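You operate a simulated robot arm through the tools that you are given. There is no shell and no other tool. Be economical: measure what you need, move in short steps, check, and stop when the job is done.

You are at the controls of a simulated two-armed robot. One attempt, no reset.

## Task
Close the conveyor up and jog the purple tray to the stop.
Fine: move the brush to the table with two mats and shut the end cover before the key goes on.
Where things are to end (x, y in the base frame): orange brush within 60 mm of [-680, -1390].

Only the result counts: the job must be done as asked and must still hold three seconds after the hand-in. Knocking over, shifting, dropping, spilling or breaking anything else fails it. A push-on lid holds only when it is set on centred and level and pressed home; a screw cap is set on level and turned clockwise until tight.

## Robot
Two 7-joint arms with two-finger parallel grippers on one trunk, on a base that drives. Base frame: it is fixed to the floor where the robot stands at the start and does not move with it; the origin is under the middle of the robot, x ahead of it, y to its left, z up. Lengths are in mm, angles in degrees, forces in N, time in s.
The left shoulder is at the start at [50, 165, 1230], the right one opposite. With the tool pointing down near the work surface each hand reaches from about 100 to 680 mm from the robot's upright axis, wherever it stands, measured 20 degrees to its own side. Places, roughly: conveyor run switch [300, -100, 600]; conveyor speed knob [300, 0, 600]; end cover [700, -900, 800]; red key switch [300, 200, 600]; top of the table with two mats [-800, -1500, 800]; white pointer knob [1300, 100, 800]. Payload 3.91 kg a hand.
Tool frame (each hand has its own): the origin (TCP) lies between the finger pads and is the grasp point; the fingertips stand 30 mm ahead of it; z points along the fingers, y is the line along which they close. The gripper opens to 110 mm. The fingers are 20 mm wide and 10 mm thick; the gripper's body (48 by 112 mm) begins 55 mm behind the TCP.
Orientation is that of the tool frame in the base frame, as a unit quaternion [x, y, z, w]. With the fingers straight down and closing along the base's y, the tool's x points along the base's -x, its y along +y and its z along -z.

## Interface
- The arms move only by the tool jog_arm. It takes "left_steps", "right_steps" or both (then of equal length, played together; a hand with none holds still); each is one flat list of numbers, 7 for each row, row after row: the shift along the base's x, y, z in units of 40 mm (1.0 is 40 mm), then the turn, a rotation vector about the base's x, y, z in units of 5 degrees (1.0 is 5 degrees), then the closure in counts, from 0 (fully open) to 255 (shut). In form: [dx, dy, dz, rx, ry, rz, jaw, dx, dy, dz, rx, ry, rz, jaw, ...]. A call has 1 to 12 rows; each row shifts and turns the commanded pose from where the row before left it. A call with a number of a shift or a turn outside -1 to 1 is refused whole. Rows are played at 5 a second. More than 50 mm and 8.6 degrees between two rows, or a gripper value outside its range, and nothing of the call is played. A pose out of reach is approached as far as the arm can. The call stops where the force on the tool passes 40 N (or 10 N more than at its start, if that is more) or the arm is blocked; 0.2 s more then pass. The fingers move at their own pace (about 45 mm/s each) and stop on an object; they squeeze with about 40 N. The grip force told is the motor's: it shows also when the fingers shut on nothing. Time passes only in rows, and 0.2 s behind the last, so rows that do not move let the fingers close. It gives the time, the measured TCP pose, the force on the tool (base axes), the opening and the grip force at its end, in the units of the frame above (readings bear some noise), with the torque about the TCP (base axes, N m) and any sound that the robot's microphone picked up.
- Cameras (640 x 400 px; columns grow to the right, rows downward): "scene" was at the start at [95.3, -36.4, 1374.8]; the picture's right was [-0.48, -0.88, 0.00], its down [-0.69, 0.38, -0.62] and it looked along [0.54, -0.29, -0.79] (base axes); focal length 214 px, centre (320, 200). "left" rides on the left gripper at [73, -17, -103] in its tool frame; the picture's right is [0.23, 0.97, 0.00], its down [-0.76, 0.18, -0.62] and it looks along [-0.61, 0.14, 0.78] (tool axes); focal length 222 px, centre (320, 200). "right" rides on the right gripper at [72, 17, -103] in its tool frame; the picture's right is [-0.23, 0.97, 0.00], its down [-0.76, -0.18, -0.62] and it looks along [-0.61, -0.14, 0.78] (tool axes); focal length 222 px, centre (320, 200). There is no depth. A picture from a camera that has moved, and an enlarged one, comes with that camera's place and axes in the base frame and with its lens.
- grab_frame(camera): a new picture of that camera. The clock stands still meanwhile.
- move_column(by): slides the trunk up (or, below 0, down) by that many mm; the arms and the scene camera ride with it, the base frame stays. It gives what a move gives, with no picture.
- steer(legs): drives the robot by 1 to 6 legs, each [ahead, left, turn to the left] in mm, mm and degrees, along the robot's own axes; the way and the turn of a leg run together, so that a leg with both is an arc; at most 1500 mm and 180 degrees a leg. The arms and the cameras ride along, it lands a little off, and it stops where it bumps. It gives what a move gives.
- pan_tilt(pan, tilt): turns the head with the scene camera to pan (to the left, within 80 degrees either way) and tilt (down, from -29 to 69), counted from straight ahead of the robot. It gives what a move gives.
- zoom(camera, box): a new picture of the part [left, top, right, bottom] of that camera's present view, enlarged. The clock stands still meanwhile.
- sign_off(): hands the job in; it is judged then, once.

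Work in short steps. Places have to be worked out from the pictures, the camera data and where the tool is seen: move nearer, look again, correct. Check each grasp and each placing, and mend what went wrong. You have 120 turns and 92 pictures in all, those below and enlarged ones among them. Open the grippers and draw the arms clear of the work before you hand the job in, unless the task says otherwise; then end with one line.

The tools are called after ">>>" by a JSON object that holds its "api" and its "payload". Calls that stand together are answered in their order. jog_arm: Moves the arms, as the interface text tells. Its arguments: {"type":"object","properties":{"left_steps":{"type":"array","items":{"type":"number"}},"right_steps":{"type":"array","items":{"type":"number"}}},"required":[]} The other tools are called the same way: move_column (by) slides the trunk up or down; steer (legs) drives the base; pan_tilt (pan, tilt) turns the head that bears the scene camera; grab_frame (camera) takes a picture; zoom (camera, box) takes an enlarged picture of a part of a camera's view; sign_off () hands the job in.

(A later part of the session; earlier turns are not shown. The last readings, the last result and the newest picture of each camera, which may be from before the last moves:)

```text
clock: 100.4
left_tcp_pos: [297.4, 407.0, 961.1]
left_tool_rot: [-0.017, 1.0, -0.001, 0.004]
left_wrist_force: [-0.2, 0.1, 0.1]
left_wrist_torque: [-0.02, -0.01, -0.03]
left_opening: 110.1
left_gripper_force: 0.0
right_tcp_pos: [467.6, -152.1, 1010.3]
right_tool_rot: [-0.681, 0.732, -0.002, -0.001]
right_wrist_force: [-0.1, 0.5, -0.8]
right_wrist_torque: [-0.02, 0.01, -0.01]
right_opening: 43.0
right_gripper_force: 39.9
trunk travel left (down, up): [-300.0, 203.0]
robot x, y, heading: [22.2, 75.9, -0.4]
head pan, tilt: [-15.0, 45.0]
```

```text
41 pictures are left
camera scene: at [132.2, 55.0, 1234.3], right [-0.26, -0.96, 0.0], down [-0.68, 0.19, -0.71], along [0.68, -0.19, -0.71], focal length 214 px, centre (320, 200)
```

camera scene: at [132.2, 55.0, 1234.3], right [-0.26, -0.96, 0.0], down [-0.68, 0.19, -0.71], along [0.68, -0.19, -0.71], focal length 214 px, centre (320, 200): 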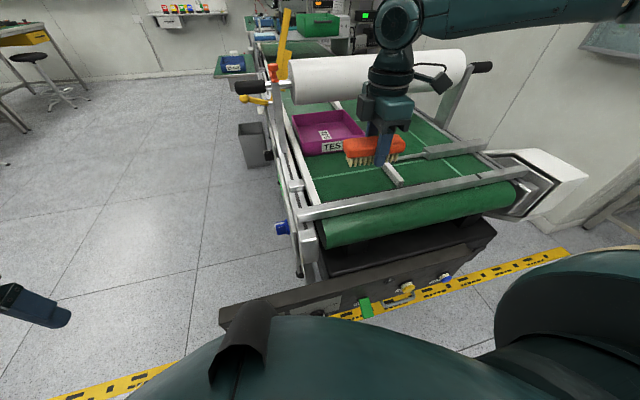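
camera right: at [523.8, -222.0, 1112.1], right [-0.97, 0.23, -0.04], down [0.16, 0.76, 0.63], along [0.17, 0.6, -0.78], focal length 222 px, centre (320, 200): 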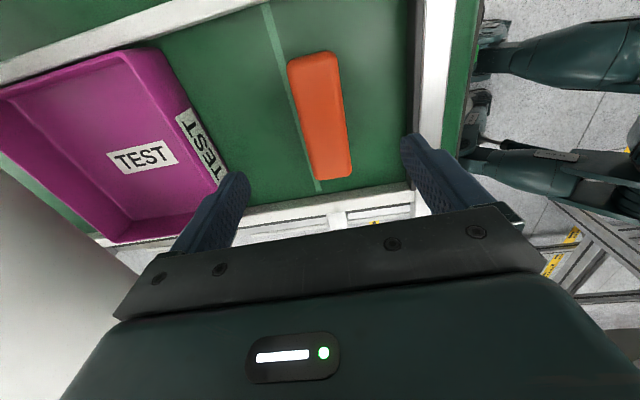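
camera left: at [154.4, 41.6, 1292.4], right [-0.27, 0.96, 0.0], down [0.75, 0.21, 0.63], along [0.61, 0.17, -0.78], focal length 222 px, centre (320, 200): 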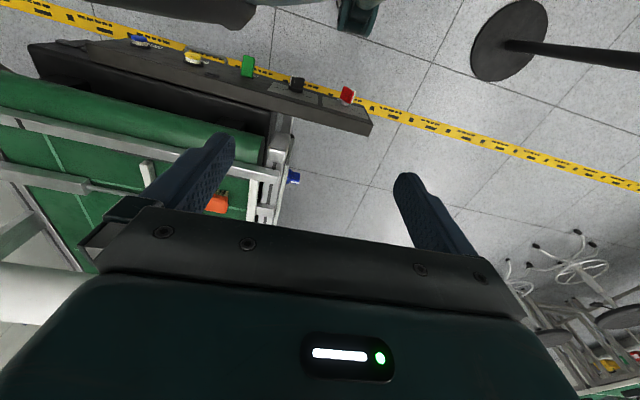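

The brush is held. Drive toward the two-mat table: back and right, then turn to face −y.

>>> {"api": "steer", "payload": {"legs": [[-480, -740, 0], [0, 0, -90]]}}

>>> {"api": "pan_tilt", "payload": {"pan": -15, "tilt": 40}}

>>> {"api": "grab_frame", "payload": {"camera": "scene"}}

```text
clock: 111.1
left_tcp_pos: [-125.0, -920.9, 961.0]
left_tool_rot: [0.688, 0.726, -0.004, 0.003]
left_wrist_force: [0.6, -0.3, 0.4]
left_wrist_torque: [0.01, 0.0, -0.02]
left_opening: 110.1
left_gripper_force: 0.0
right_tcp_pos: [-681.5, -1103.9, 1011.9]
right_tool_rot: [0.024, 1.0, -0.001, -0.001]
right_wrist_force: [-0.8, 0.1, -1.2]
right_wrist_torque: [-0.01, -0.04, -0.01]
right_opening: 43.6
right_gripper_force: 40.3
trunk travel left (down, up): [-300.0, 203.0]
robot x, y, heading: [-461.3, -657.3, -88.8]
head pan, tilt: [-15.0, 45.0]
```

```text
clock: 111.7
left_tcp_pos: [-125.3, -920.4, 961.4]
left_tool_rot: [0.688, 0.726, -0.004, 0.002]
left_wrist_force: [0.3, 0.1, -0.4]
left_wrist_torque: [0.01, -0.02, -0.02]
left_opening: 109.9
left_gripper_force: 0.0
right_tcp_pos: [-681.5, -1103.3, 1011.7]
right_tool_rot: [0.025, 1.0, 0.0, -0.003]
right_wrist_force: [1.0, 0.2, -0.4]
right_wrist_torque: [-0.01, 0.01, -0.02]
right_opening: 42.8
right_gripper_force: 39.8
trunk travel left (down, up): [-300.0, 203.0]
robot x, y, heading: [-460.9, -655.0, -88.8]
head pan, tilt: [-15.0, 40.0]
```

```text
40 pictures are left
camera scene: at [-483.3, -767.4, 1241.5], right [-0.97, 0.24, 0.0], down [0.16, 0.62, -0.77], along [-0.18, -0.74, -0.64], focal length 214 px, centre (320, 200)
```

scene: 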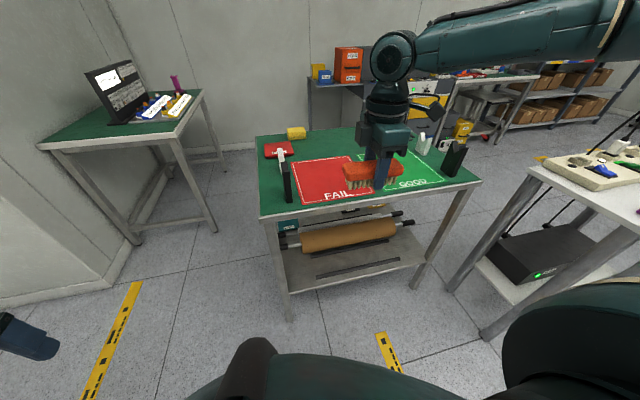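

The target (−680,−1390) falls on the red mat's middle, which looks clear. Drive 240 ahead, then extend above it.

>>> {"api": "steer", "payload": {"legs": [[240, 0, 0]]}}

>>> {"api": "grab_frame", "payload": {"camera": "scene"}}

```text
clock: 113.5
left_tcp_pos: [-122.2, -1161.6, 961.6]
left_tool_rot: [0.688, 0.726, -0.004, 0.002]
left_wrist_force: [-0.4, -0.1, 0.4]
left_wrist_torque: [0.01, 0.01, 0.0]
left_opening: 110.2
left_gripper_force: 0.0
right_tcp_pos: [-678.1, -1342.1, 1010.7]
right_tool_rot: [0.024, 1.0, 0.0, -0.002]
right_wrist_force: [0.8, -0.6, -0.6]
right_wrist_torque: [0.03, 0.01, 0.04]
right_opening: 43.4
right_gripper_force: 40.4
trunk travel left (down, up): [-300.0, 203.0]
robot x, y, heading: [-460.2, -894.6, -88.8]
head pan, tilt: [-15.0, 40.0]
```

```text
39 pictures are left
camera scene: at [-479.2, -1007.8, 1241.4], right [-0.97, 0.24, 0.0], down [0.16, 0.62, -0.77], along [-0.19, -0.74, -0.64], focal length 214 px, centre (320, 200)
```

scene: 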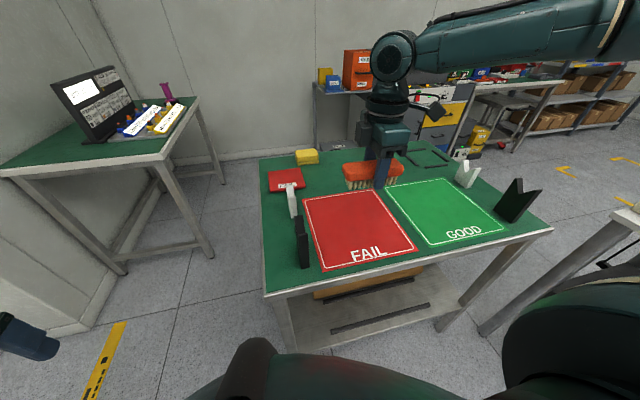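

Mat centre computes to (−692,−1385): matches. Extend 48 mm and lower toward contact.

>>> {"api": "jog_arm", "payload": {"right_steps": [0, -0.6, 0, 0, 0, 0, 255, 0, -0.6, -0.3, 0, 0, 0, 255, 0, 0, -0.9, 0, 0, 0, 255, 0, 0, -0.9, 0, 0, 0, 255, 0, 0, -0.9, 0, 0, 0, 255, 0, 0, -0.4, 0, 0, 0, 255, 0, 0, -0.2, 0, 0, 0, 255]}}

>>> {"api": "zoom", "payload": {"camera": "scene", "box": [260, 130, 460, 270]}}

```text
clock: 115.1
left_tcp_pos: [-122.0, -1160.5, 961.2]
left_tool_rot: [0.688, 0.726, -0.003, 0.003]
left_wrist_force: [-0.1, -0.1, 0.4]
left_wrist_torque: [-0.02, -0.01, 0.03]
left_opening: 109.9
left_gripper_force: 0.0
right_tcp_pos: [-678.1, -1391.3, 867.8]
right_tool_rot: [0.025, 1.0, -0.001, -0.003]
right_wrist_force: [-0.3, -0.8, -0.6]
right_wrist_torque: [0.02, 0.01, 0.02]
right_opening: 43.3
right_gripper_force: 40.2
trunk travel left (down, up): [-300.0, 203.0]
robot x, y, heading: [-459.9, -895.7, -88.9]
head pan, tilt: [-15.0, 40.0]
```

```text
2.86 times, centred on (360, 200) of scene
camera zoom: at [-479.2, -1007.4, 1241.5], right [-0.97, 0.24, 0.0], down [0.16, 0.62, -0.77], along [-0.19, -0.74, -0.64], focal length 613 px, centre (206, 200)
```

zoom: 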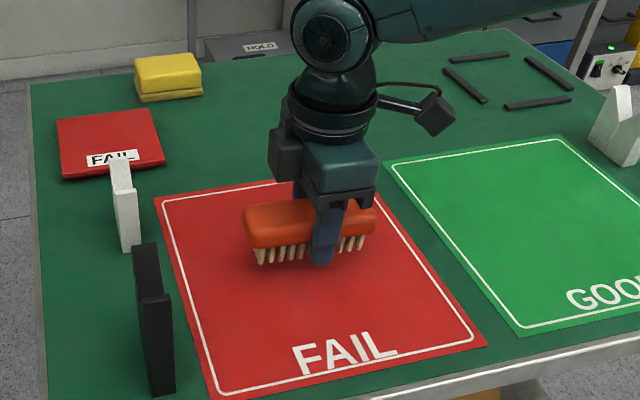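

Still ~15–25 mm above the mat. Lower in small steps until contact shows.

>>> {"api": "jog_arm", "payload": {"right_steps": [0, 0, -0.15, 0, 0, 0, 255, 0, 0, -0.15, 0, 0, 0, 255, 0, 0, -0.1, 0, 0, 0, 255, 0, 0, 0, 0, 0, 0, 255]}}

```text
clock: 116.1
left_tcp_pos: [-121.8, -1161.1, 960.7]
left_tool_rot: [0.688, 0.726, -0.004, 0.003]
left_wrist_force: [0.1, -0.9, -0.2]
left_wrist_torque: [-0.05, 0.01, -0.01]
left_opening: 110.0
left_gripper_force: 0.1
right_tcp_pos: [-676.9, -1392.2, 850.1]
right_tool_rot: [0.025, 1.0, -0.001, -0.003]
right_wrist_force: [-0.1, 0.2, -1.0]
right_wrist_torque: [-0.02, 0.02, -0.02]
right_opening: 43.4
right_gripper_force: 39.7
trunk travel left (down, up): [-300.0, 203.0]
robot x, y, heading: [-459.9, -893.0, -88.8]
head pan, tilt: [-15.0, 40.0]
```

>>> {"api": "jog_arm", "payload": {"right_steps": [0, 0, -0.1, 0, 0, 0, 255, 0, 0, -0.1, 0, 0, 0, 255, 0, 0, 0, 0, 0, 0, 255]}}

>>> {"api": "zoom", "payload": {"camera": "scene", "box": [310, 160, 410, 230]}}

```text
clock: 116.9
left_tcp_pos: [-122.6, -1159.7, 961.6]
left_tool_rot: [0.688, 0.726, -0.004, 0.003]
left_wrist_force: [0.2, -0.1, -0.5]
left_wrist_torque: [0.01, -0.01, 0.0]
left_opening: 109.9
left_gripper_force: 0.0
right_tcp_pos: [-678.0, -1390.9, 841.5]
right_tool_rot: [0.025, 1.0, 0.0, -0.002]
right_wrist_force: [0.8, 0.3, -1.3]
right_wrist_torque: [0.03, 0.03, 0.01]
right_opening: 43.2
right_gripper_force: 39.9
trunk travel left (down, up): [-300.0, 203.0]
robot x, y, heading: [-457.3, -894.3, -89.1]
head pan, tilt: [-15.0, 40.0]
```

```text
5.71 times, centred on (360, 195) of scene
camera zoom: at [-479.2, -1007.4, 1241.5], right [-0.97, 0.24, 0.0], down [0.16, 0.62, -0.77], along [-0.19, -0.74, -0.64], focal length 1226 px, centre (91, 229)
```

zoom: 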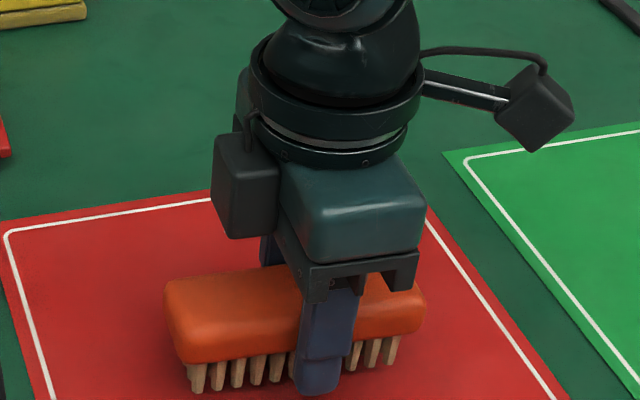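

>>> {"api": "jog_arm", "payload": {"right_steps": [0, 0, -0.08, 0, 0, 0, 255, 0, 0, -0.08, 0, 0, 0, 255, 0, 0, 0, 0, 0, 0, 255]}}

```text
clock: 117.7
left_tcp_pos: [-123.2, -1160.4, 960.3]
left_tool_rot: [0.688, 0.726, -0.004, 0.002]
left_wrist_force: [0.3, 0.3, -0.4]
left_wrist_torque: [-0.01, -0.01, 0.01]
left_opening: 110.0
left_gripper_force: 0.0
right_tcp_pos: [-677.6, -1391.2, 836.0]
right_tool_rot: [0.025, 1.0, -0.001, -0.002]
right_wrist_force: [0.3, 0.5, -1.0]
right_wrist_torque: [0.02, 0.01, 0.02]
right_opening: 43.2
right_gripper_force: 39.9
trunk travel left (down, up): [-300.0, 203.0]
robot x, y, heading: [-455.8, -895.8, -89.1]
head pan, tilt: [-15.0, 40.0]
```

>>> {"api": "jog_arm", "payload": {"right_steps": [0, 0, -0.08, 0, 0, 0, 255, 0, 0, -0.08, 0, 0, 0, 255, 0, 0, 0, 0, 0, 0, 255]}}

```text
clock: 118.5
left_tcp_pos: [-121.2, -1159.4, 962.2]
left_tool_rot: [0.688, 0.726, -0.004, 0.003]
left_wrist_force: [0.6, -0.9, 0.8]
left_wrist_torque: [0.01, 0.0, -0.02]
left_opening: 110.0
left_gripper_force: 0.1
right_tcp_pos: [-676.4, -1391.6, 833.6]
right_tool_rot: [0.025, 1.0, -0.005, -0.002]
right_wrist_force: [-5.2, 3.9, 31.8]
right_wrist_torque: [0.27, 0.08, 0.01]
right_opening: 43.3
right_gripper_force: 39.9
trunk travel left (down, up): [-300.0, 203.0]
robot x, y, heading: [-458.7, -896.4, -88.9]
head pan, tilt: [-15.0, 40.0]
```

Contact. Relax 3 mm, open, and withdraw straight up.

>>> {"api": "jog_arm", "payload": {"right_steps": [0, 0, 0.05, 0, 0, 0, 255, 0, 0, 0, 0, 0, 0, 100, 0, 0, 0, 0, 0, 0, 60, 0, 0, 0, 0, 0, 0, 60, 0, 0, 0.5, 0, 0, 0, 60, 0, 0, 1, 0, 0, 0, 60, 0, 0, 1, 0, 0, 0, 60, 0, 0, 1, 0, 0, 0, 60, 0, 1, 0.5, 0, 0, 0, 60]}}

>>> {"api": "zoom", "payload": {"camera": "scene", "box": [250, 120, 450, 270]}}

```text
clock: 120.5
left_tcp_pos: [-122.7, -1161.1, 961.0]
left_tool_rot: [0.688, 0.726, -0.004, 0.003]
left_wrist_force: [-0.9, -0.5, 0.7]
left_wrist_torque: [0.0, -0.01, -0.02]
left_opening: 109.9
left_gripper_force: 0.1
right_tcp_pos: [-679.7, -1350.6, 993.7]
right_tool_rot: [0.024, 1.0, -0.001, -0.003]
right_wrist_force: [-0.5, 0.2, 1.2]
right_wrist_torque: [0.06, -0.01, 0.05]
right_opening: 84.4
right_gripper_force: 0.0
trunk travel left (down, up): [-300.0, 203.0]
robot x, y, heading: [-459.6, -897.0, -88.9]
head pan, tilt: [-15.0, 40.0]
```

```text
2.67 times, centred on (350, 195) of scene
camera zoom: at [-479.3, -1006.7, 1241.6], right [-0.97, 0.24, 0.0], down [0.16, 0.62, -0.77], along [-0.19, -0.74, -0.64], focal length 572 px, centre (240, 213)
```

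zoom: 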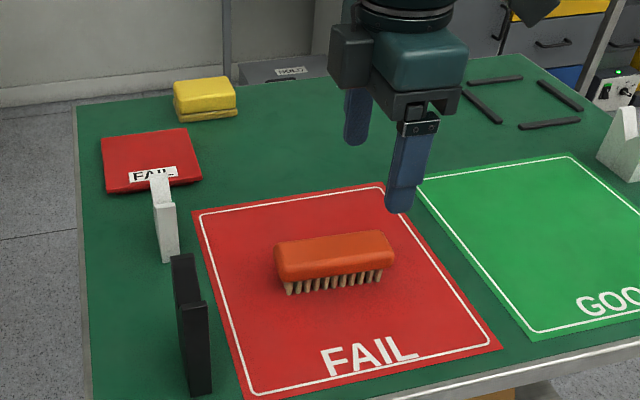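

The brush is standing on the mat at target. Now back off from the table, turn to +x and drive to the panel front, around (−340, 0).

>>> {"api": "steer", "payload": {"legs": [[-250, 0, 0], [0, 0, 89], [110, 660, 0]]}}

>>> {"api": "move_column", "payload": {"by": -200}}

>>> {"api": "pan_tilt", "payload": {"pan": 0, "tilt": 40}}

>>> {"api": "grab_frame", "payload": {"camera": "scene"}}

```text
clock: 132.0
left_tcp_pos: [-126.0, 349.5, 959.9]
left_tool_rot: [-0.039, 0.999, 0.0, 0.005]
left_wrist_force: [0.2, 0.3, -0.1]
left_wrist_torque: [0.01, 0.04, 0.01]
left_opening: 109.8
left_gripper_force: 0.1
right_tcp_pos: [78.7, -201.4, 992.5]
right_tool_rot: [-0.698, 0.716, -0.003, -0.001]
right_wrist_force: [0.7, -1.0, 0.0]
right_wrist_torque: [0.0, 0.0, -0.04]
right_opening: 84.1
right_gripper_force: 0.1
trunk travel left (down, up): [-300.0, 203.0]
robot x, y, heading: [-383.1, 7.8, 2.3]
head pan, tilt: [-15.0, 40.0]
```

```text
clock: 134.1
left_tcp_pos: [-126.5, 349.5, 761.3]
left_tool_rot: [-0.038, 0.999, -0.001, 0.004]
left_wrist_force: [0.2, 0.2, 0.8]
left_wrist_torque: [0.01, -0.02, 0.04]
left_opening: 109.9
left_gripper_force: 0.0
right_tcp_pos: [79.1, -202.9, 793.6]
right_tool_rot: [-0.698, 0.716, -0.003, -0.001]
right_wrist_force: [0.0, -0.3, 0.8]
right_wrist_torque: [0.0, -0.01, -0.01]
right_opening: 84.0
right_gripper_force: 0.1
trunk travel left (down, up): [-100.0, 403.0]
robot x, y, heading: [-384.7, 8.3, 2.6]
head pan, tilt: [-15.0, 40.0]
```

```text
clock: 134.9
left_tcp_pos: [-127.3, 349.4, 761.3]
left_tool_rot: [-0.038, 0.999, -0.001, 0.004]
left_wrist_force: [0.0, 0.3, 0.5]
left_wrist_torque: [-0.02, -0.01, -0.01]
left_opening: 110.0
left_gripper_force: 0.0
right_tcp_pos: [78.2, -202.7, 793.0]
right_tool_rot: [-0.698, 0.716, -0.002, -0.002]
right_wrist_force: [0.2, 1.1, -0.7]
right_wrist_torque: [-0.01, -0.01, 0.02]
right_opening: 84.4
right_gripper_force: 0.0
trunk travel left (down, up): [-100.0, 403.0]
robot x, y, heading: [-387.6, 7.4, 2.3]
head pan, tilt: [0.0, 40.0]
```

```text
35 pictures are left
camera scene: at [-269.8, 10.9, 1041.5], right [0.04, -1.0, 0.0], down [-0.64, -0.03, -0.77], along [0.77, 0.03, -0.64], focal length 214 px, centre (320, 200)
```

scene: 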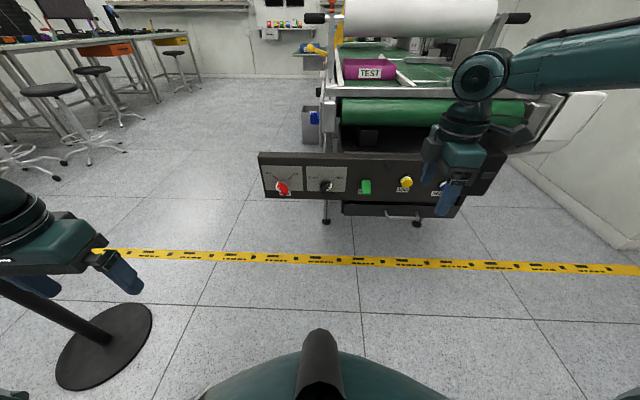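

Zoom at the panel for a precise view of key, switch and buttons.

>>> {"api": "zoom", "payload": {"camera": "scene", "box": [250, 140, 450, 220]}}

>>> {"api": "zoom", "payload": {"camera": "scene", "box": [260, 155, 350, 205]}}

```text
3.20 times, centred on (350, 180) of scene
camera zoom: at [-269.8, 10.9, 1041.5], right [0.04, -1.0, 0.0], down [-0.64, -0.03, -0.77], along [0.77, 0.03, -0.64], focal length 686 px, centre (224, 264)
```

zoom: 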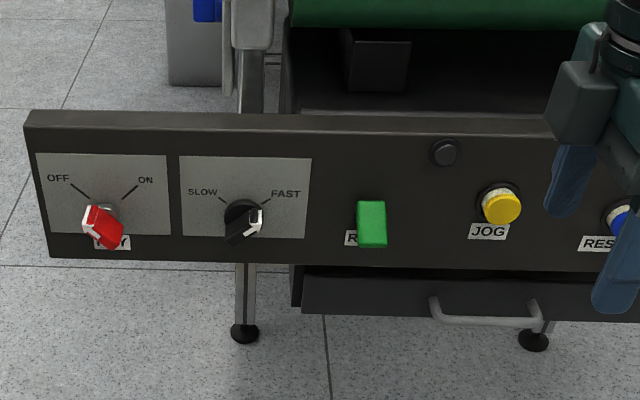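

```text
7.11 times, centred on (305, 180) of scene
camera zoom: at [-269.8, 10.9, 1041.5], right [0.04, -1.0, 0.0], down [-0.64, -0.03, -0.77], along [0.77, 0.03, -0.64], focal length 1525 px, centre (427, 342)
```

zoom: 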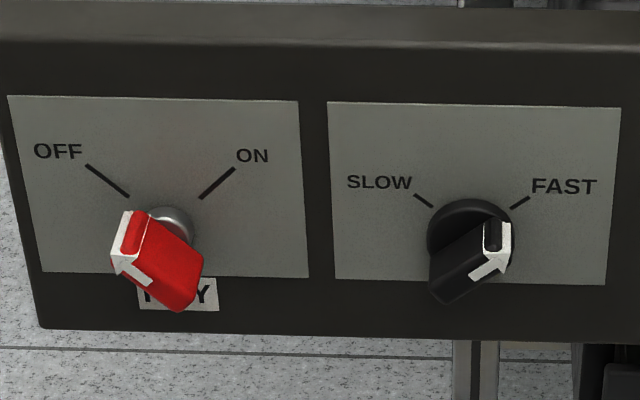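

Key centre ≈(278,152,630), pointer at OFF (up-left); it needs ~90° clockwise. I'll bring the left hand to point forward (+x), closing axis rolled −45°, starting with the pitch.

>>> {"api": "jog_arm", "payload": {"left_steps": [0.3, -0.25, 0, 0, -1, 0, 100, 0.3, -0.25, 0, 0, -1, 0, 100, 0.3, -0.25, 0, 0, -1, 0, 100, 0.3, -0.25, 0, 0, -1, 0, 100, 0.3, -0.25, 0, 0, -1, 0, 100, 0.3, -0.25, 0, 0, -1, 0, 100, 0.3, -0.25, 0, 0, -1, 0, 100, 0.3, -0.25, 0, 0, -1, 0, 100, 0.3, -0.25, 0, 0, -1, 0, 100, 0.3, -0.25, 0, 0, -1, 0, 100, 0.3, -0.25, 0, 0, -1, 0, 100, 0.3, -0.25, 0, 0, -1, 0, 100]}}

```text
clock: 137.5
left_tcp_pos: [54.2, 238.2, 768.7]
left_tool_rot: [-0.034, 0.863, -0.02, 0.504]
left_wrist_force: [0.5, -0.4, 0.0]
left_wrist_torque: [-0.01, 0.0, 0.04]
left_opening: 66.8
left_gripper_force: 0.1
left hand out of reach, approached as far as the arm can: row 4, 5, 6, 7, 8, 9
right_tcp_pos: [78.7, -203.3, 794.1]
right_tool_rot: [-0.698, 0.717, -0.002, -0.001]
right_wrist_force: [0.3, -0.6, 0.1]
right_wrist_torque: [-0.03, 0.0, -0.04]
right_opening: 83.9
right_gripper_force: 0.0
trunk travel left (down, up): [-100.0, 403.0]
robot x, y, heading: [-384.2, 8.5, 2.3]
head pan, tilt: [0.0, 40.0]
```

>>> {"api": "jog_arm", "payload": {"left_steps": [0.2, -0.35, -0.5, 0, -1, 0, 100, 0.2, -0.35, -0.5, 0, -1, 0, 100, 0.2, -0.35, -0.5, 0, -1, 0, 100, 0.2, -0.35, -0.5, 0, -1, 0, 100, 0.2, -0.35, -0.5, 0, -1, 0, 100, 0.2, -0.35, -0.5, 0, -1, 0, 100]}}

>>> {"api": "jog_arm", "payload": {"left_steps": [0, 0, 0, -1, 0, 0, 100, 0, 0, 0, -1, 0, 0, 100, 0, 0, 0, -1, 0, 0, 100, 0, 0, 0, -1, 0, 0, 100, 0, 0, 0, -1, 0, 0, 100, 0, 0, 0, -1, 0, 0, 100, 0, 0, 0, -1, 0, 0, 100, 0, 0, 0, -1, 0, 0, 100, 0, 0, 0, -1, 0, 0, 100]}}

>>> {"api": "grab_frame", "payload": {"camera": "left"}}

>>> {"api": "grab_frame", "payload": {"camera": "scene"}}

```text
clock: 138.9
left_tcp_pos: [61.3, 247.5, 767.6]
left_tool_rot: [-0.019, 0.836, -0.032, 0.548]
left_wrist_force: [-0.2, -0.9, 0.1]
left_wrist_torque: [0.01, 0.01, 0.03]
left_opening: 67.0
left_gripper_force: 0.1
left hand out of reach, approached as far as the arm can: row 1, 2, 3, 4, 5, 6
right_tcp_pos: [78.9, -202.7, 792.7]
right_tool_rot: [-0.697, 0.717, -0.002, -0.001]
right_wrist_force: [0.0, -0.3, 0.2]
right_wrist_torque: [-0.03, -0.01, 0.01]
right_opening: 84.4
right_gripper_force: 0.0
trunk travel left (down, up): [-100.0, 403.0]
robot x, y, heading: [-384.9, 7.9, 2.5]
head pan, tilt: [0.0, 40.0]
```

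```text
clock: 140.9
left_tcp_pos: [61.3, 246.6, 767.5]
left_tool_rot: [-0.229, 0.76, -0.35, 0.498]
left_wrist_force: [0.3, -0.7, -0.5]
left_wrist_torque: [-0.01, 0.01, 0.02]
left_opening: 67.1
left_gripper_force: 0.0
right_tcp_pos: [77.8, -202.6, 792.3]
right_tool_rot: [-0.698, 0.716, -0.003, -0.001]
right_wrist_force: [-0.3, -0.7, 0.0]
right_wrist_torque: [-0.02, 0.01, -0.02]
right_opening: 84.2
right_gripper_force: 0.1
trunk travel left (down, up): [-100.0, 403.0]
robot x, y, heading: [-384.0, 7.3, 2.2]
head pan, tilt: [0.0, 40.0]
```

```text
32 pictures are left
camera left: at [-61.5, 217.0, 765.1], right [-0.09, 0.48, -0.87], down [-0.27, 0.83, 0.48], along [0.96, 0.28, 0.05], focal length 222 px, centre (320, 200)
```

left: 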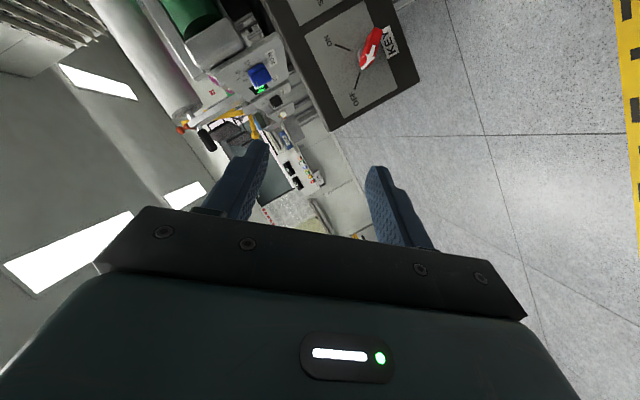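

```text
31 pictures are left
camera scene: at [-269.8, 11.0, 1041.5], right [0.04, -1.0, 0.0], down [-0.64, -0.03, -0.77], along [0.77, 0.03, -0.64], focal length 214 px, centre (320, 200)
```

scene: 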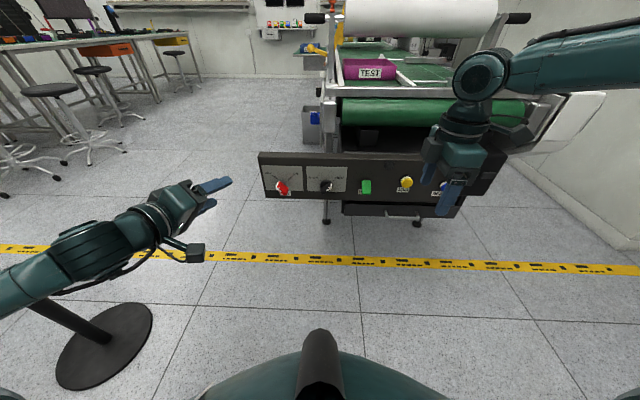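

Tool-forward pitch is limited for the left arm. A simpler way is tool-down: push the key's pointer end sideways and press JOG with the side of the right hand's closed fingers. I'll first stow the left arm back to tool-down.

>>> {"api": "jog_arm", "payload": {"left_steps": [-0.4, 0.2, 0, 1, 0, 0, 100, -0.4, 0.2, 0, 1, 0, 0, 100, -0.4, 0.2, 0, 1, 0, 0, 100, -0.4, 0.2, 0, 1, 0, 0, 100, -0.4, 0.2, 0, 1, 0, 0, 100, -0.4, 0.2, 0, 1, 0, 0, 100, -0.4, 0.2, 0, 1, 0, 0, 100, -0.4, 0.2, 0, 1, 0, 0, 100, -0.4, 0.2, 0, 1, 0, 0, 100, 0, 0, 0, 0, 1, 0, 100, 0, 0, 0, 0, 1, 0, 100, 0, 0, 0, 0, 1, 0, 100]}}

>>> {"api": "jog_arm", "payload": {"left_steps": [0, 0, 0, 0, 1, 0, 0, 0, 0, 0, 0, 1, 0, 0, 0, 0, 0, 0, 1, 0, 0, 0, 0, 0, 0, 1, 0, 0, 0, 0, 0, 0, 1, 0, 0, 0, 0, 0, 0, 1, 0, 0, 0, 0, 0, 0, 1, 0, 0, 0, 0, 0, 0, 1, 0, 0, 0, 0, 0, 0, 1, 0, 0, 0, 0, 0, 0, 1, 0, 0], "right_steps": [-0.5, 0, 0.4, 0, 0, 0, 255, -0.5, 0, 0.4, 0, 0, 0, 255, -0.5, 0, 0.4, 0, 0, 0, 255, -0.5, 0, 0.4, 0, 0, 0, 255, 0, 0, 0, 0, 0, 0, 255, 0, 0, 0, 0, 0, 0, 255, 0, 0, 0, 0, 0, 0, 255, 0, 0, 0, 0, 0, 0, 255, 0, 0, 0, 0, 0, 0, 255, 0, 0, 0, 0, 0, 0, 255]}}

```text
clock: 143.5
left_tcp_pos: [0.4, 368.9, 743.6]
left_tool_rot: [-0.022, 0.9, -0.029, 0.434]
left_wrist_force: [1.0, -0.3, 0.3]
left_wrist_torque: [-0.02, -0.01, -0.01]
left_opening: 66.9
left_gripper_force: 0.1
left hand out of reach, approached as far as the arm can: row 2, 3, 4, 5, 6, 7, 8, 9
right_tcp_pos: [79.6, -202.0, 793.4]
right_tool_rot: [-0.698, 0.716, -0.003, -0.001]
right_wrist_force: [0.2, 0.1, -0.3]
right_wrist_torque: [0.0, 0.0, 0.0]
right_opening: 84.1
right_gripper_force: 0.0
trunk travel left (down, up): [-100.0, 403.0]
robot x, y, heading: [-384.6, 7.2, 2.2]
head pan, tilt: [0.0, 40.0]
```

```text
clock: 145.7
left_tcp_pos: [1.5, 366.4, 743.9]
left_tool_rot: [-0.033, 0.999, -0.016, 0.012]
left_wrist_force: [0.0, 0.4, -0.5]
left_wrist_torque: [0.01, -0.01, 0.0]
left_opening: 110.1
left_gripper_force: 0.2
right_tcp_pos: [-1.3, -202.1, 858.4]
right_tool_rot: [-0.698, 0.716, -0.002, -0.002]
right_wrist_force: [-0.3, -0.1, 0.7]
right_wrist_torque: [-0.04, -0.01, 0.01]
right_opening: 0.0
right_gripper_force: 37.7
trunk travel left (down, up): [-100.0, 403.0]
robot x, y, heading: [-387.5, 6.5, 2.6]
head pan, tilt: [0.0, 40.0]
```

Left hand is tool-down again. Drive 200 ahead so both hands reach the panel, straightening the heading.

>>> {"api": "jog_arm", "payload": {"left_steps": [0, 0, 0.5, 0, 0, 0, 255, 0, 0, 0.5, 0, 0, 0, 255, 0, 0, 0, 0, 0, 0, 255, 0, 0, 0, 0, 0, 0, 255, 0, 0, 0, 0, 0, 0, 255, 0, 0, 0, 0, 0, 0, 255]}}

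>>> {"api": "steer", "payload": {"legs": [[200, 0, -2.4]]}}

>>> {"api": "pan_tilt", "payload": {"pan": 15, "tilt": 45}}

>>> {"api": "zoom", "payload": {"camera": "scene", "box": [200, 120, 520, 320]}}

```text
clock: 147.1
left_tcp_pos: [1.7, 368.8, 784.2]
left_tool_rot: [-0.034, 0.999, -0.017, 0.013]
left_wrist_force: [-0.1, 0.0, 0.5]
left_wrist_torque: [-0.02, -0.03, -0.03]
left_opening: 0.0
left_gripper_force: 13.8
right_tcp_pos: [-2.0, -202.4, 857.8]
right_tool_rot: [-0.698, 0.716, -0.003, -0.001]
right_wrist_force: [-0.2, 0.1, 0.3]
right_wrist_torque: [0.02, 0.03, 0.02]
right_opening: 0.0
right_gripper_force: 37.8
trunk travel left (down, up): [-100.0, 403.0]
robot x, y, heading: [-384.4, 5.1, 2.4]
head pan, tilt: [0.0, 40.0]
```

```text
clock: 148.7
left_tcp_pos: [212.9, 356.7, 783.5]
left_tool_rot: [-0.014, 1.0, -0.016, 0.012]
left_wrist_force: [0.0, -0.4, -0.2]
left_wrist_torque: [0.02, 0.01, 0.0]
left_opening: 0.0
left_gripper_force: 37.7
right_tcp_pos: [185.8, -212.8, 857.0]
right_tool_rot: [-0.684, 0.73, -0.002, -0.002]
right_wrist_force: [-0.6, 0.3, 0.4]
right_wrist_torque: [-0.01, 0.0, 0.0]
right_opening: 0.0
right_gripper_force: 37.6
trunk travel left (down, up): [-100.0, 403.0]
robot x, y, heading: [-184.9, 8.5, 0.3]
head pan, tilt: [0.0, 40.0]
```

```text
clock: 149.5
left_tcp_pos: [213.0, 357.0, 784.4]
left_tool_rot: [-0.014, 1.0, -0.017, 0.013]
left_wrist_force: [0.4, -0.4, 0.1]
left_wrist_torque: [0.0, 0.01, 0.01]
left_opening: 0.2
left_gripper_force: 37.8
right_tcp_pos: [186.6, -212.8, 858.4]
right_tool_rot: [-0.684, 0.73, -0.002, -0.001]
right_wrist_force: [0.2, -0.6, -0.4]
right_wrist_torque: [0.0, -0.05, 0.02]
right_opening: 0.1
right_gripper_force: 37.5
trunk travel left (down, up): [-100.0, 403.0]
robot x, y, heading: [-187.0, 12.5, 0.1]
head pan, tilt: [15.0, 45.0]
```

```text
2.00 times, centred on (360, 220) of scene
camera zoom: at [-78.3, 31.5, 1034.3], right [0.26, -0.97, 0.0], down [-0.68, -0.18, -0.71], along [0.68, 0.18, -0.71], focal length 429 px, centre (240, 160)
```

zoom: 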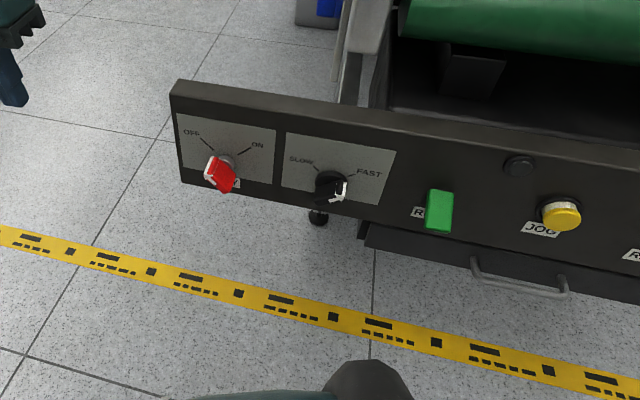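

Refined: key axis ≈(y 150, z 633), panel face x≈300, panel top z≈748. To keep the gripper body clear of the face I'll tilt the left tool 25° (fingers forward-down) and come to the left of the key's upper end.

>>> {"api": "jog_arm", "payload": {"left_steps": [0, -0.7, -0.3, 0, -1, 0, 255, 0, -0.7, -0.3, 0, -1, 0, 255, 0, -0.7, -0.3, 0, -1, 0, 255, 0, -0.6, -0.3, 0, -1, 0, 255, 0, -0.5, -0.4, 0, -1, 0, 255, 0.5, -0.2, 0, 0, 0, 0, 255]}}

>>> {"api": "zoom", "payload": {"camera": "scene", "box": [200, 120, 440, 270]}}

```text
clock: 150.9
left_tcp_pos: [233.4, 220.8, 719.1]
left_tool_rot: [-0.01, 0.973, -0.019, 0.228]
left_wrist_force: [0.9, -0.7, -1.3]
left_wrist_torque: [0.0, 0.0, 0.01]
left_opening: 0.1
left_gripper_force: 38.0
right_tcp_pos: [186.2, -212.4, 859.5]
right_tool_rot: [-0.683, 0.73, -0.002, -0.001]
right_wrist_force: [1.0, -0.3, -0.7]
right_wrist_torque: [0.01, 0.0, 0.01]
right_opening: 0.1
right_gripper_force: 37.8
trunk travel left (down, up): [-100.0, 403.0]
robot x, y, heading: [-185.0, 11.0, 0.1]
head pan, tilt: [15.0, 45.0]
```

```text
2.67 times, centred on (320, 195) of scene
camera zoom: at [-78.3, 31.6, 1034.2], right [0.26, -0.97, 0.0], down [-0.68, -0.18, -0.71], along [0.68, 0.18, -0.71], focal length 572 px, centre (320, 213)
```

zoom: 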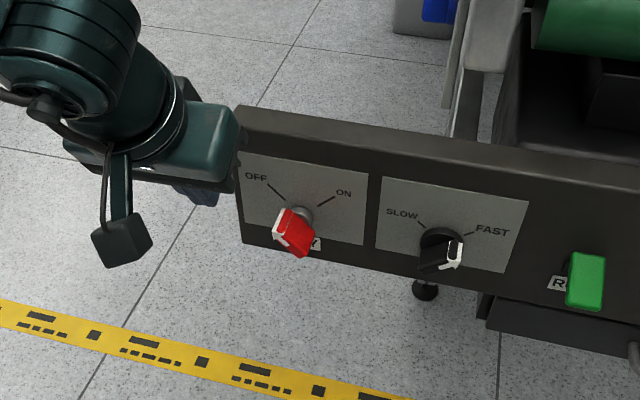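

Tip projection matches the picture. Move to the start point (265,200,672), left of the key's pointer.

>>> {"api": "jog_arm", "payload": {"left_steps": [0, -0.25, -0.6, 0, 0, 0, 255, 0.4, -0.25, -0.57, 0, 0, 0, 255, 0.4, 0, 0, 0, 0, 0, 255]}}

>>> {"api": "zoom", "payload": {"camera": "scene", "box": [240, 150, 400, 250]}}

>>> {"api": "zoom", "payload": {"camera": "left", "box": [160, 0, 480, 200]}}

```text
clock: 151.7
left_tcp_pos: [265.2, 200.6, 673.4]
left_tool_rot: [-0.01, 0.973, -0.019, 0.228]
left_wrist_force: [0.5, 0.7, 0.4]
left_wrist_torque: [0.0, -0.01, 0.0]
left_opening: 0.1
left_gripper_force: 37.8
right_tcp_pos: [187.1, -213.3, 857.1]
right_tool_rot: [-0.683, 0.73, -0.003, -0.001]
right_wrist_force: [-0.4, 0.6, 0.7]
right_wrist_torque: [-0.01, 0.02, -0.01]
right_opening: 0.0
right_gripper_force: 38.0
trunk travel left (down, up): [-100.0, 403.0]
robot x, y, heading: [-185.9, 13.2, 0.2]
head pan, tilt: [15.0, 45.0]
```

```text
4.00 times, centred on (320, 200) of scene
camera zoom: at [-78.2, 31.6, 1034.2], right [0.26, -0.97, 0.0], down [-0.68, -0.18, -0.71], along [0.68, 0.18, -0.71], focal length 858 px, centre (320, 200)
```

zoom: 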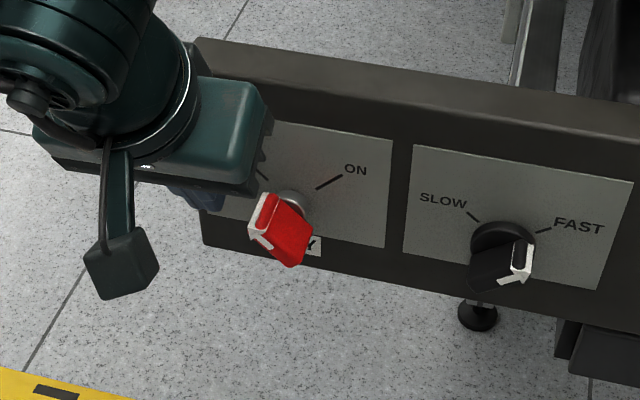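

```text
2.00 times, centred on (320, 100) of left
camera zoom: at [155.7, 186.3, 736.0], right [-0.21, 0.97, -0.14], down [0.4, 0.22, 0.89], along [0.89, 0.13, -0.44], focal length 444 px, centre (320, 400)
```

zoom: 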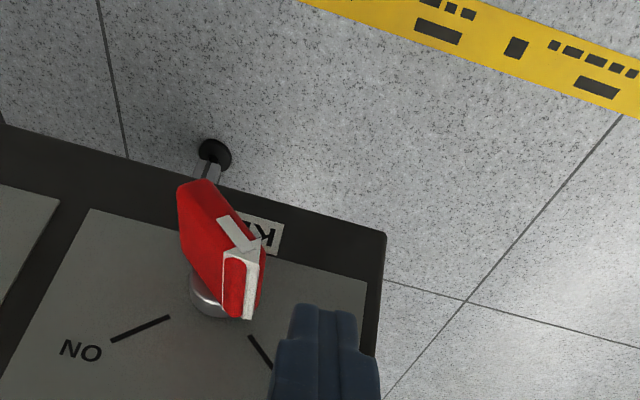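

The wrist view shows the finger just left of the key's pointer end. Lower 6 mm and push toward −y.

>>> {"api": "jog_arm", "payload": {"left_steps": [0, 0, -0.15, 0, 0, 0, 255, 0, -0.3, 0, 0, 0, 0, 255, 0, -0.2, 0, 0, 0, 0, 255, 0, -0.2, 0, 0, 0, 0, 255, 0, -0.2, 0, 0, 0, 0, 255]}}

>>> {"api": "zoom", "payload": {"camera": "left", "box": [160, 0, 480, 200]}}

```text
clock: 152.9
left_tcp_pos: [267.0, 165.5, 667.4]
left_tool_rot: [-0.01, 0.973, -0.019, 0.229]
left_wrist_force: [-0.3, 0.1, 0.5]
left_wrist_torque: [-0.02, 0.01, -0.02]
left_opening: 0.0
left_gripper_force: 37.9
right_tcp_pos: [187.3, -213.3, 858.0]
right_tool_rot: [-0.684, 0.73, -0.003, -0.002]
right_wrist_force: [-0.3, -0.5, -0.2]
right_wrist_torque: [0.0, 0.03, 0.0]
right_opening: 0.1
right_gripper_force: 37.5
trunk travel left (down, up): [-100.0, 403.0]
robot x, y, heading: [-189.9, 13.4, 0.2]
head pan, tilt: [15.0, 45.0]
```

```text
2.00 times, centred on (320, 100) of left
camera zoom: at [156.1, 149.2, 729.2], right [-0.21, 0.97, -0.14], down [0.4, 0.22, 0.89], along [0.89, 0.13, -0.44], focal length 444 px, centre (320, 400)
```

zoom: 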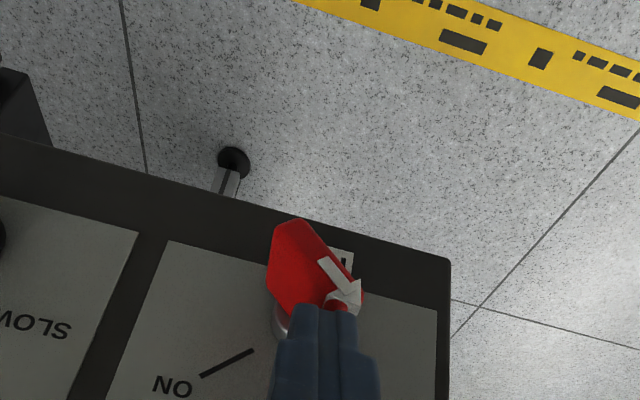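

The finger passed just above the key; the key body is lower (axis z≈624). Back off, lower 11 mm and push again.

>>> {"api": "jog_arm", "payload": {"left_steps": [0, 0.9, 0, 0, 0, 0, 255, 0, 0, -0.28, 0, 0, 0, 255, 0, -0.4, 0, 0, 0, 0, 255, 0, -0.2, 0, 0, 0, 0, 255, 0, -0.15, 0, 0, 0, 0, 255]}}

>>> {"api": "zoom", "payload": {"camera": "left", "box": [160, 0, 480, 200]}}

```text
clock: 153.9
left_tcp_pos: [265.7, 184.5, 656.8]
left_tool_rot: [-0.017, 0.973, -0.01, 0.23]
left_wrist_force: [-7.5, 10.7, 8.6]
left_wrist_torque: [0.22, 0.15, 0.03]
left_opening: 0.0
left_gripper_force: 37.6
right_tcp_pos: [186.8, -211.9, 858.9]
right_tool_rot: [-0.684, 0.729, -0.003, -0.001]
right_wrist_force: [0.8, 1.0, -0.1]
right_wrist_torque: [-0.01, 0.02, 0.01]
right_opening: 0.1
right_gripper_force: 37.1
trunk travel left (down, up): [-100.0, 403.0]
robot x, y, heading: [-186.4, 10.1, 0.3]
head pan, tilt: [15.0, 45.0]
stopped in row 5 (left hand): the force on the tool passed its limit at 47 N (the readings are from after the stop); the commanded pose is now the measured one
```

```text
2.00 times, centred on (320, 100) of left
camera zoom: at [155.4, 166.4, 718.1], right [-0.23, 0.96, -0.13], down [0.4, 0.21, 0.89], along [0.89, 0.16, -0.43], focal length 444 px, centre (320, 400)
```

zoom: 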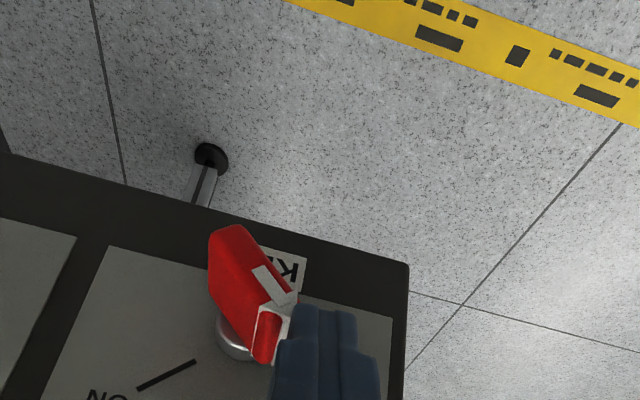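

Pushing on the end face gives no torque. Better: straddle the key with open fingers and squeeze — that turns it upright — then roll the hand. Raise, centre at y≈155, open to ~70 mm and descend around it.

>>> {"api": "jog_arm", "payload": {"left_steps": [0, 0.2, 0.4, 0, 0, 0, 255, 0, 0, 0.9, 0, 0, 0, 93, 0, -0.4, 0, 0, 0, 0, 93, 0, -0.55, 0, 0, 0, 0, 93, 0, 0, 0, 0, 0, 0, 93]}}

>>> {"api": "zoom", "payload": {"camera": "left", "box": [160, 0, 480, 200]}}

```text
clock: 155.1
left_tcp_pos: [267.9, 152.9, 709.3]
left_tool_rot: [-0.014, 0.973, -0.013, 0.23]
left_wrist_force: [-0.1, -0.1, 0.1]
left_wrist_torque: [0.01, -0.02, -0.02]
left_opening: 70.3
left_gripper_force: 0.0
right_tcp_pos: [186.9, -210.9, 857.6]
right_tool_rot: [-0.684, 0.729, -0.002, -0.001]
right_wrist_force: [0.5, -0.8, -0.4]
right_wrist_torque: [0.01, 0.01, -0.01]
right_opening: 0.0
right_gripper_force: 37.4
trunk travel left (down, up): [-100.0, 403.0]
robot x, y, heading: [-186.3, 11.7, -0.0]
head pan, tilt: [15.0, 45.0]
```

```text
2.00 times, centred on (320, 100) of left
camera zoom: at [156.4, 135.5, 770.6], right [-0.23, 0.97, -0.13], down [0.4, 0.21, 0.89], along [0.89, 0.15, -0.43], focal length 444 px, centre (320, 400)
```

zoom: 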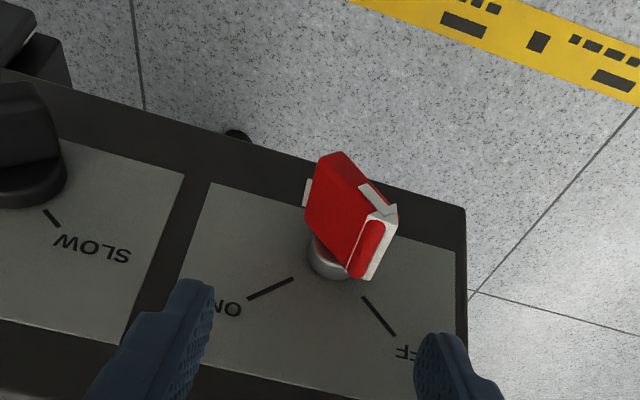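

Axis ≈(y 155, z 633). Descend to z≈632 around the key, then squeeze.

>>> {"api": "jog_arm", "payload": {"left_steps": [0, 0.05, -0.6, 0, 0, 0, 93, 0, 0, -0.6, 0, 0, 0, 93, 0, 0, -0.4, 0, 0, 0, 93, 0, 0, -0.3, 0, 0, 0, 93, 0, 0, 0, 0, 0, 0, 255, 0, 0, 0, 0, 0, 0, 255, 0, 0, 0, 0, 0, 0, 255, 0, 0, 0, 0, 0, 0, 255, 0, 0, 0, 0, 0, 0, 255]}}

>>> {"api": "zoom", "payload": {"camera": "left", "box": [160, 0, 480, 200]}}

```text
clock: 157.1
left_tcp_pos: [266.9, 159.3, 634.6]
left_tool_rot: [-0.016, 0.973, -0.011, 0.229]
left_wrist_force: [0.7, 17.6, 5.3]
left_wrist_torque: [0.36, 0.24, -0.28]
left_opening: 14.9
left_gripper_force: 45.1
left hand out of reach, approached as far as the arm can: row 4
right_tcp_pos: [187.6, -210.5, 857.5]
right_tool_rot: [-0.685, 0.729, -0.003, -0.001]
right_wrist_force: [-0.3, -0.2, 0.6]
right_wrist_torque: [0.02, -0.01, -0.01]
right_opening: 0.0
right_gripper_force: 38.1
trunk travel left (down, up): [-100.0, 403.0]
robot x, y, heading: [-186.0, 7.5, 0.2]
head pan, tilt: [15.0, 45.0]
```

```text
2.00 times, centred on (320, 100) of left
camera zoom: at [155.9, 141.4, 695.6], right [-0.23, 0.97, -0.13], down [0.4, 0.21, 0.89], along [0.89, 0.15, -0.43], focal length 444 px, centre (320, 400)
```

zoom: 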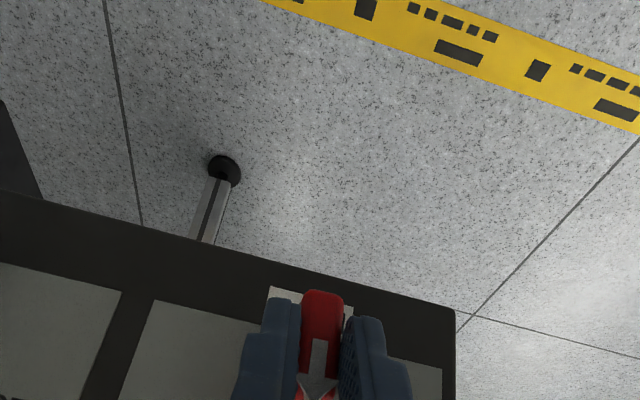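

The key stands upright and is gripped. Now roll the hand clockwise (+x rotation) to take the key to ON.

>>> {"api": "jog_arm", "payload": {"left_steps": [0, 0.1, 0, 1, 0, 0, 255, 0, 0, 0, 1, 0, 0, 255, 0, 0, 0, 1, 0, 0, 255, 0, 0, 0, 1, 0, 0, 255, 0, 0, 0, 1, 0, 0, 255]}}

>>> {"api": "zoom", "payload": {"camera": "left", "box": [160, 0, 480, 200]}}

```text
clock: 157.5
left_tcp_pos: [265.1, 158.6, 636.1]
left_tool_rot: [0.001, 0.974, 0.014, 0.228]
left_wrist_force: [12.1, -7.4, -21.3]
left_wrist_torque: [-0.19, -0.57, -0.12]
left_opening: 14.8
left_gripper_force: 45.1
left hand out of reach, approached as far as the arm can: row 1, 2
right_tcp_pos: [189.8, -213.8, 856.7]
right_tool_rot: [-0.683, 0.73, -0.001, -0.002]
right_wrist_force: [0.0, 0.4, 0.8]
right_wrist_torque: [-0.03, 0.04, -0.02]
right_opening: 0.0
right_gripper_force: 37.7
trunk travel left (down, up): [-100.0, 403.0]
robot x, y, heading: [-187.6, 12.4, -0.1]
head pan, tilt: [15.0, 45.0]
stopped in row 2 (left hand): the force on the tool passed its limit at 48 N (the readings are from after the stop); the commanded pose is now the measured one
```

```text
2.00 times, centred on (320, 100) of left
camera zoom: at [154.8, 139.6, 696.6], right [-0.21, 0.98, -0.07], down [0.4, 0.15, 0.9], along [0.89, 0.16, -0.43], focal length 444 px, centre (320, 400)
```

zoom: 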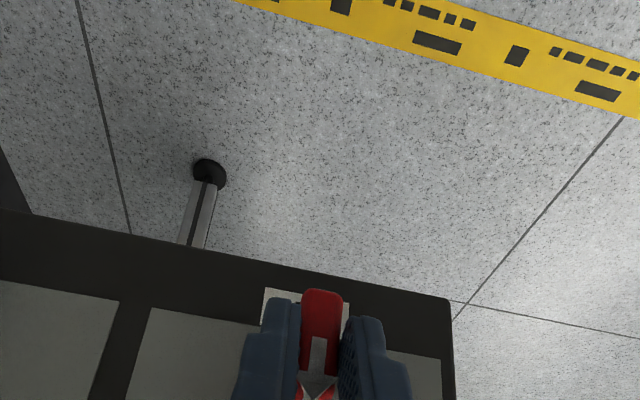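

Arm limit at this low height. I'll release (key stays upright), raise the hand, lower the trunk 90 mm, and regrip for the roll.

>>> {"api": "jog_arm", "payload": {"left_steps": [0, 0, 0, 0, 0, 0, 120, 0, 0, 0, 0, 0, 0, 120, 0, 0, 0, 0, 0, 0, 120, 0, 0, 0.8, 0, 0, 0, 120, 0, 0, 1, 0, 0, 0, 120, -0.3, 0, 1, 0, 0, 0, 120]}}

>>> {"api": "move_column", "payload": {"by": -90}}

>>> {"api": "zoom", "payload": {"camera": "left", "box": [160, 0, 480, 200]}}

```text
clock: 158.9
left_tcp_pos: [253.8, 156.6, 751.3]
left_tool_rot: [0.001, 0.973, 0.015, 0.229]
left_wrist_force: [-0.3, 0.1, -0.1]
left_wrist_torque: [-0.01, -0.01, 0.04]
left_opening: 58.2
left_gripper_force: 0.1
right_tcp_pos: [188.2, -213.1, 858.5]
right_tool_rot: [-0.683, 0.73, -0.003, -0.001]
right_wrist_force: [0.2, 0.6, 0.2]
right_wrist_torque: [0.01, 0.0, -0.01]
right_opening: 0.0
right_gripper_force: 37.8
trunk travel left (down, up): [-100.0, 403.0]
robot x, y, heading: [-187.5, 12.8, -0.0]
head pan, tilt: [15.0, 45.0]
```

```text
clock: 160.2
left_tcp_pos: [253.6, 157.6, 660.3]
left_tool_rot: [0.001, 0.973, 0.015, 0.23]
left_wrist_force: [0.1, -0.2, 1.2]
left_wrist_torque: [0.0, 0.02, 0.01]
left_opening: 58.2
left_gripper_force: 0.0
right_tcp_pos: [188.4, -213.2, 767.0]
right_tool_rot: [-0.683, 0.731, -0.002, -0.001]
right_wrist_force: [-0.4, -0.2, -0.2]
right_wrist_torque: [-0.01, -0.02, 0.03]
right_opening: 0.0
right_gripper_force: 37.9
trunk travel left (down, up): [-10.0, 493.0]
robot x, y, heading: [-185.3, 12.6, 0.1]
head pan, tilt: [15.0, 45.0]
```

```text
2.00 times, centred on (320, 100) of left
camera zoom: at [142.4, 138.5, 720.2], right [-0.21, 0.98, -0.07], down [0.4, 0.15, 0.9], along [0.89, 0.16, -0.42], focal length 444 px, centre (320, 400)
```

zoom: 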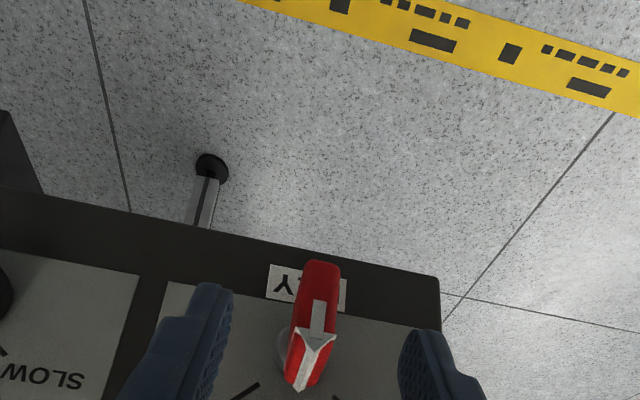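

Key stays upright. Go back down, regrip, and roll in two stages.

>>> {"api": "jog_arm", "payload": {"left_steps": [0.3, 0.05, -0.3, 0, 0, 0, 120, 0, 0, -0.35, 0, 0, 0, 120, 0, 0, 0, 0, 0, 0, 255, 0, 0, 0, 0, 0, 0, 255, 0, 0, 0, 0, 0, 0, 255, 0, 0, 0, 0, 0, 0, 255]}}

>>> {"api": "jog_arm", "payload": {"left_steps": [0, 0, 0, 0.6, 0, 0, 255, 0, 0, 0, 0.6, 0, 0, 255, 0, 0, 0, 0.6, 0, 0, 255, 0, 0, 0, 0.6, 0, 0, 255, 0, 0, 0, 0.6, 0, 0, 255, 0, 0, 0, 0.6, 0, 0, 255, 0, 0, 0, 0.6, 0, 0, 255, 0, 0, 0, 0.6, 0, 0, 255]}}

```text
clock: 161.6
left_tcp_pos: [265.8, 159.1, 634.1]
left_tool_rot: [0.003, 0.973, 0.013, 0.23]
left_wrist_force: [0.2, -9.3, -3.6]
left_wrist_torque: [-0.15, -0.45, -0.23]
left_opening: 14.7
left_gripper_force: 45.5
right_tcp_pos: [187.5, -213.9, 767.9]
right_tool_rot: [-0.683, 0.73, -0.002, -0.001]
right_wrist_force: [0.5, 0.5, -0.5]
right_wrist_torque: [-0.01, -0.01, -0.01]
right_opening: 0.0
right_gripper_force: 37.5
trunk travel left (down, up): [-10.0, 493.0]
robot x, y, heading: [-182.2, 11.9, 0.0]
head pan, tilt: [15.0, 45.0]
```

```text
clock: 162.7
left_tcp_pos: [265.7, 155.7, 635.5]
left_tool_rot: [0.033, 0.966, 0.113, 0.229]
left_wrist_force: [4.6, -4.5, -2.8]
left_wrist_torque: [-0.09, 0.44, 0.38]
left_opening: 14.9
left_gripper_force: 44.7
left hand out of reach, approached as far as the arm can: row 5
right_tcp_pos: [187.6, -214.8, 767.5]
right_tool_rot: [-0.682, 0.731, -0.002, 0.0]
right_wrist_force: [-0.5, -0.1, -0.6]
right_wrist_torque: [0.06, 0.02, 0.04]
right_opening: 0.0
right_gripper_force: 37.5
trunk travel left (down, up): [-10.0, 493.0]
robot x, y, heading: [-187.2, 9.4, 0.0]
head pan, tilt: [15.0, 45.0]
stopped in row 5 (left hand): the force on the tool passed its limit at 45 N (the readings are from after the stop); the commanded pose is now the measured one
```

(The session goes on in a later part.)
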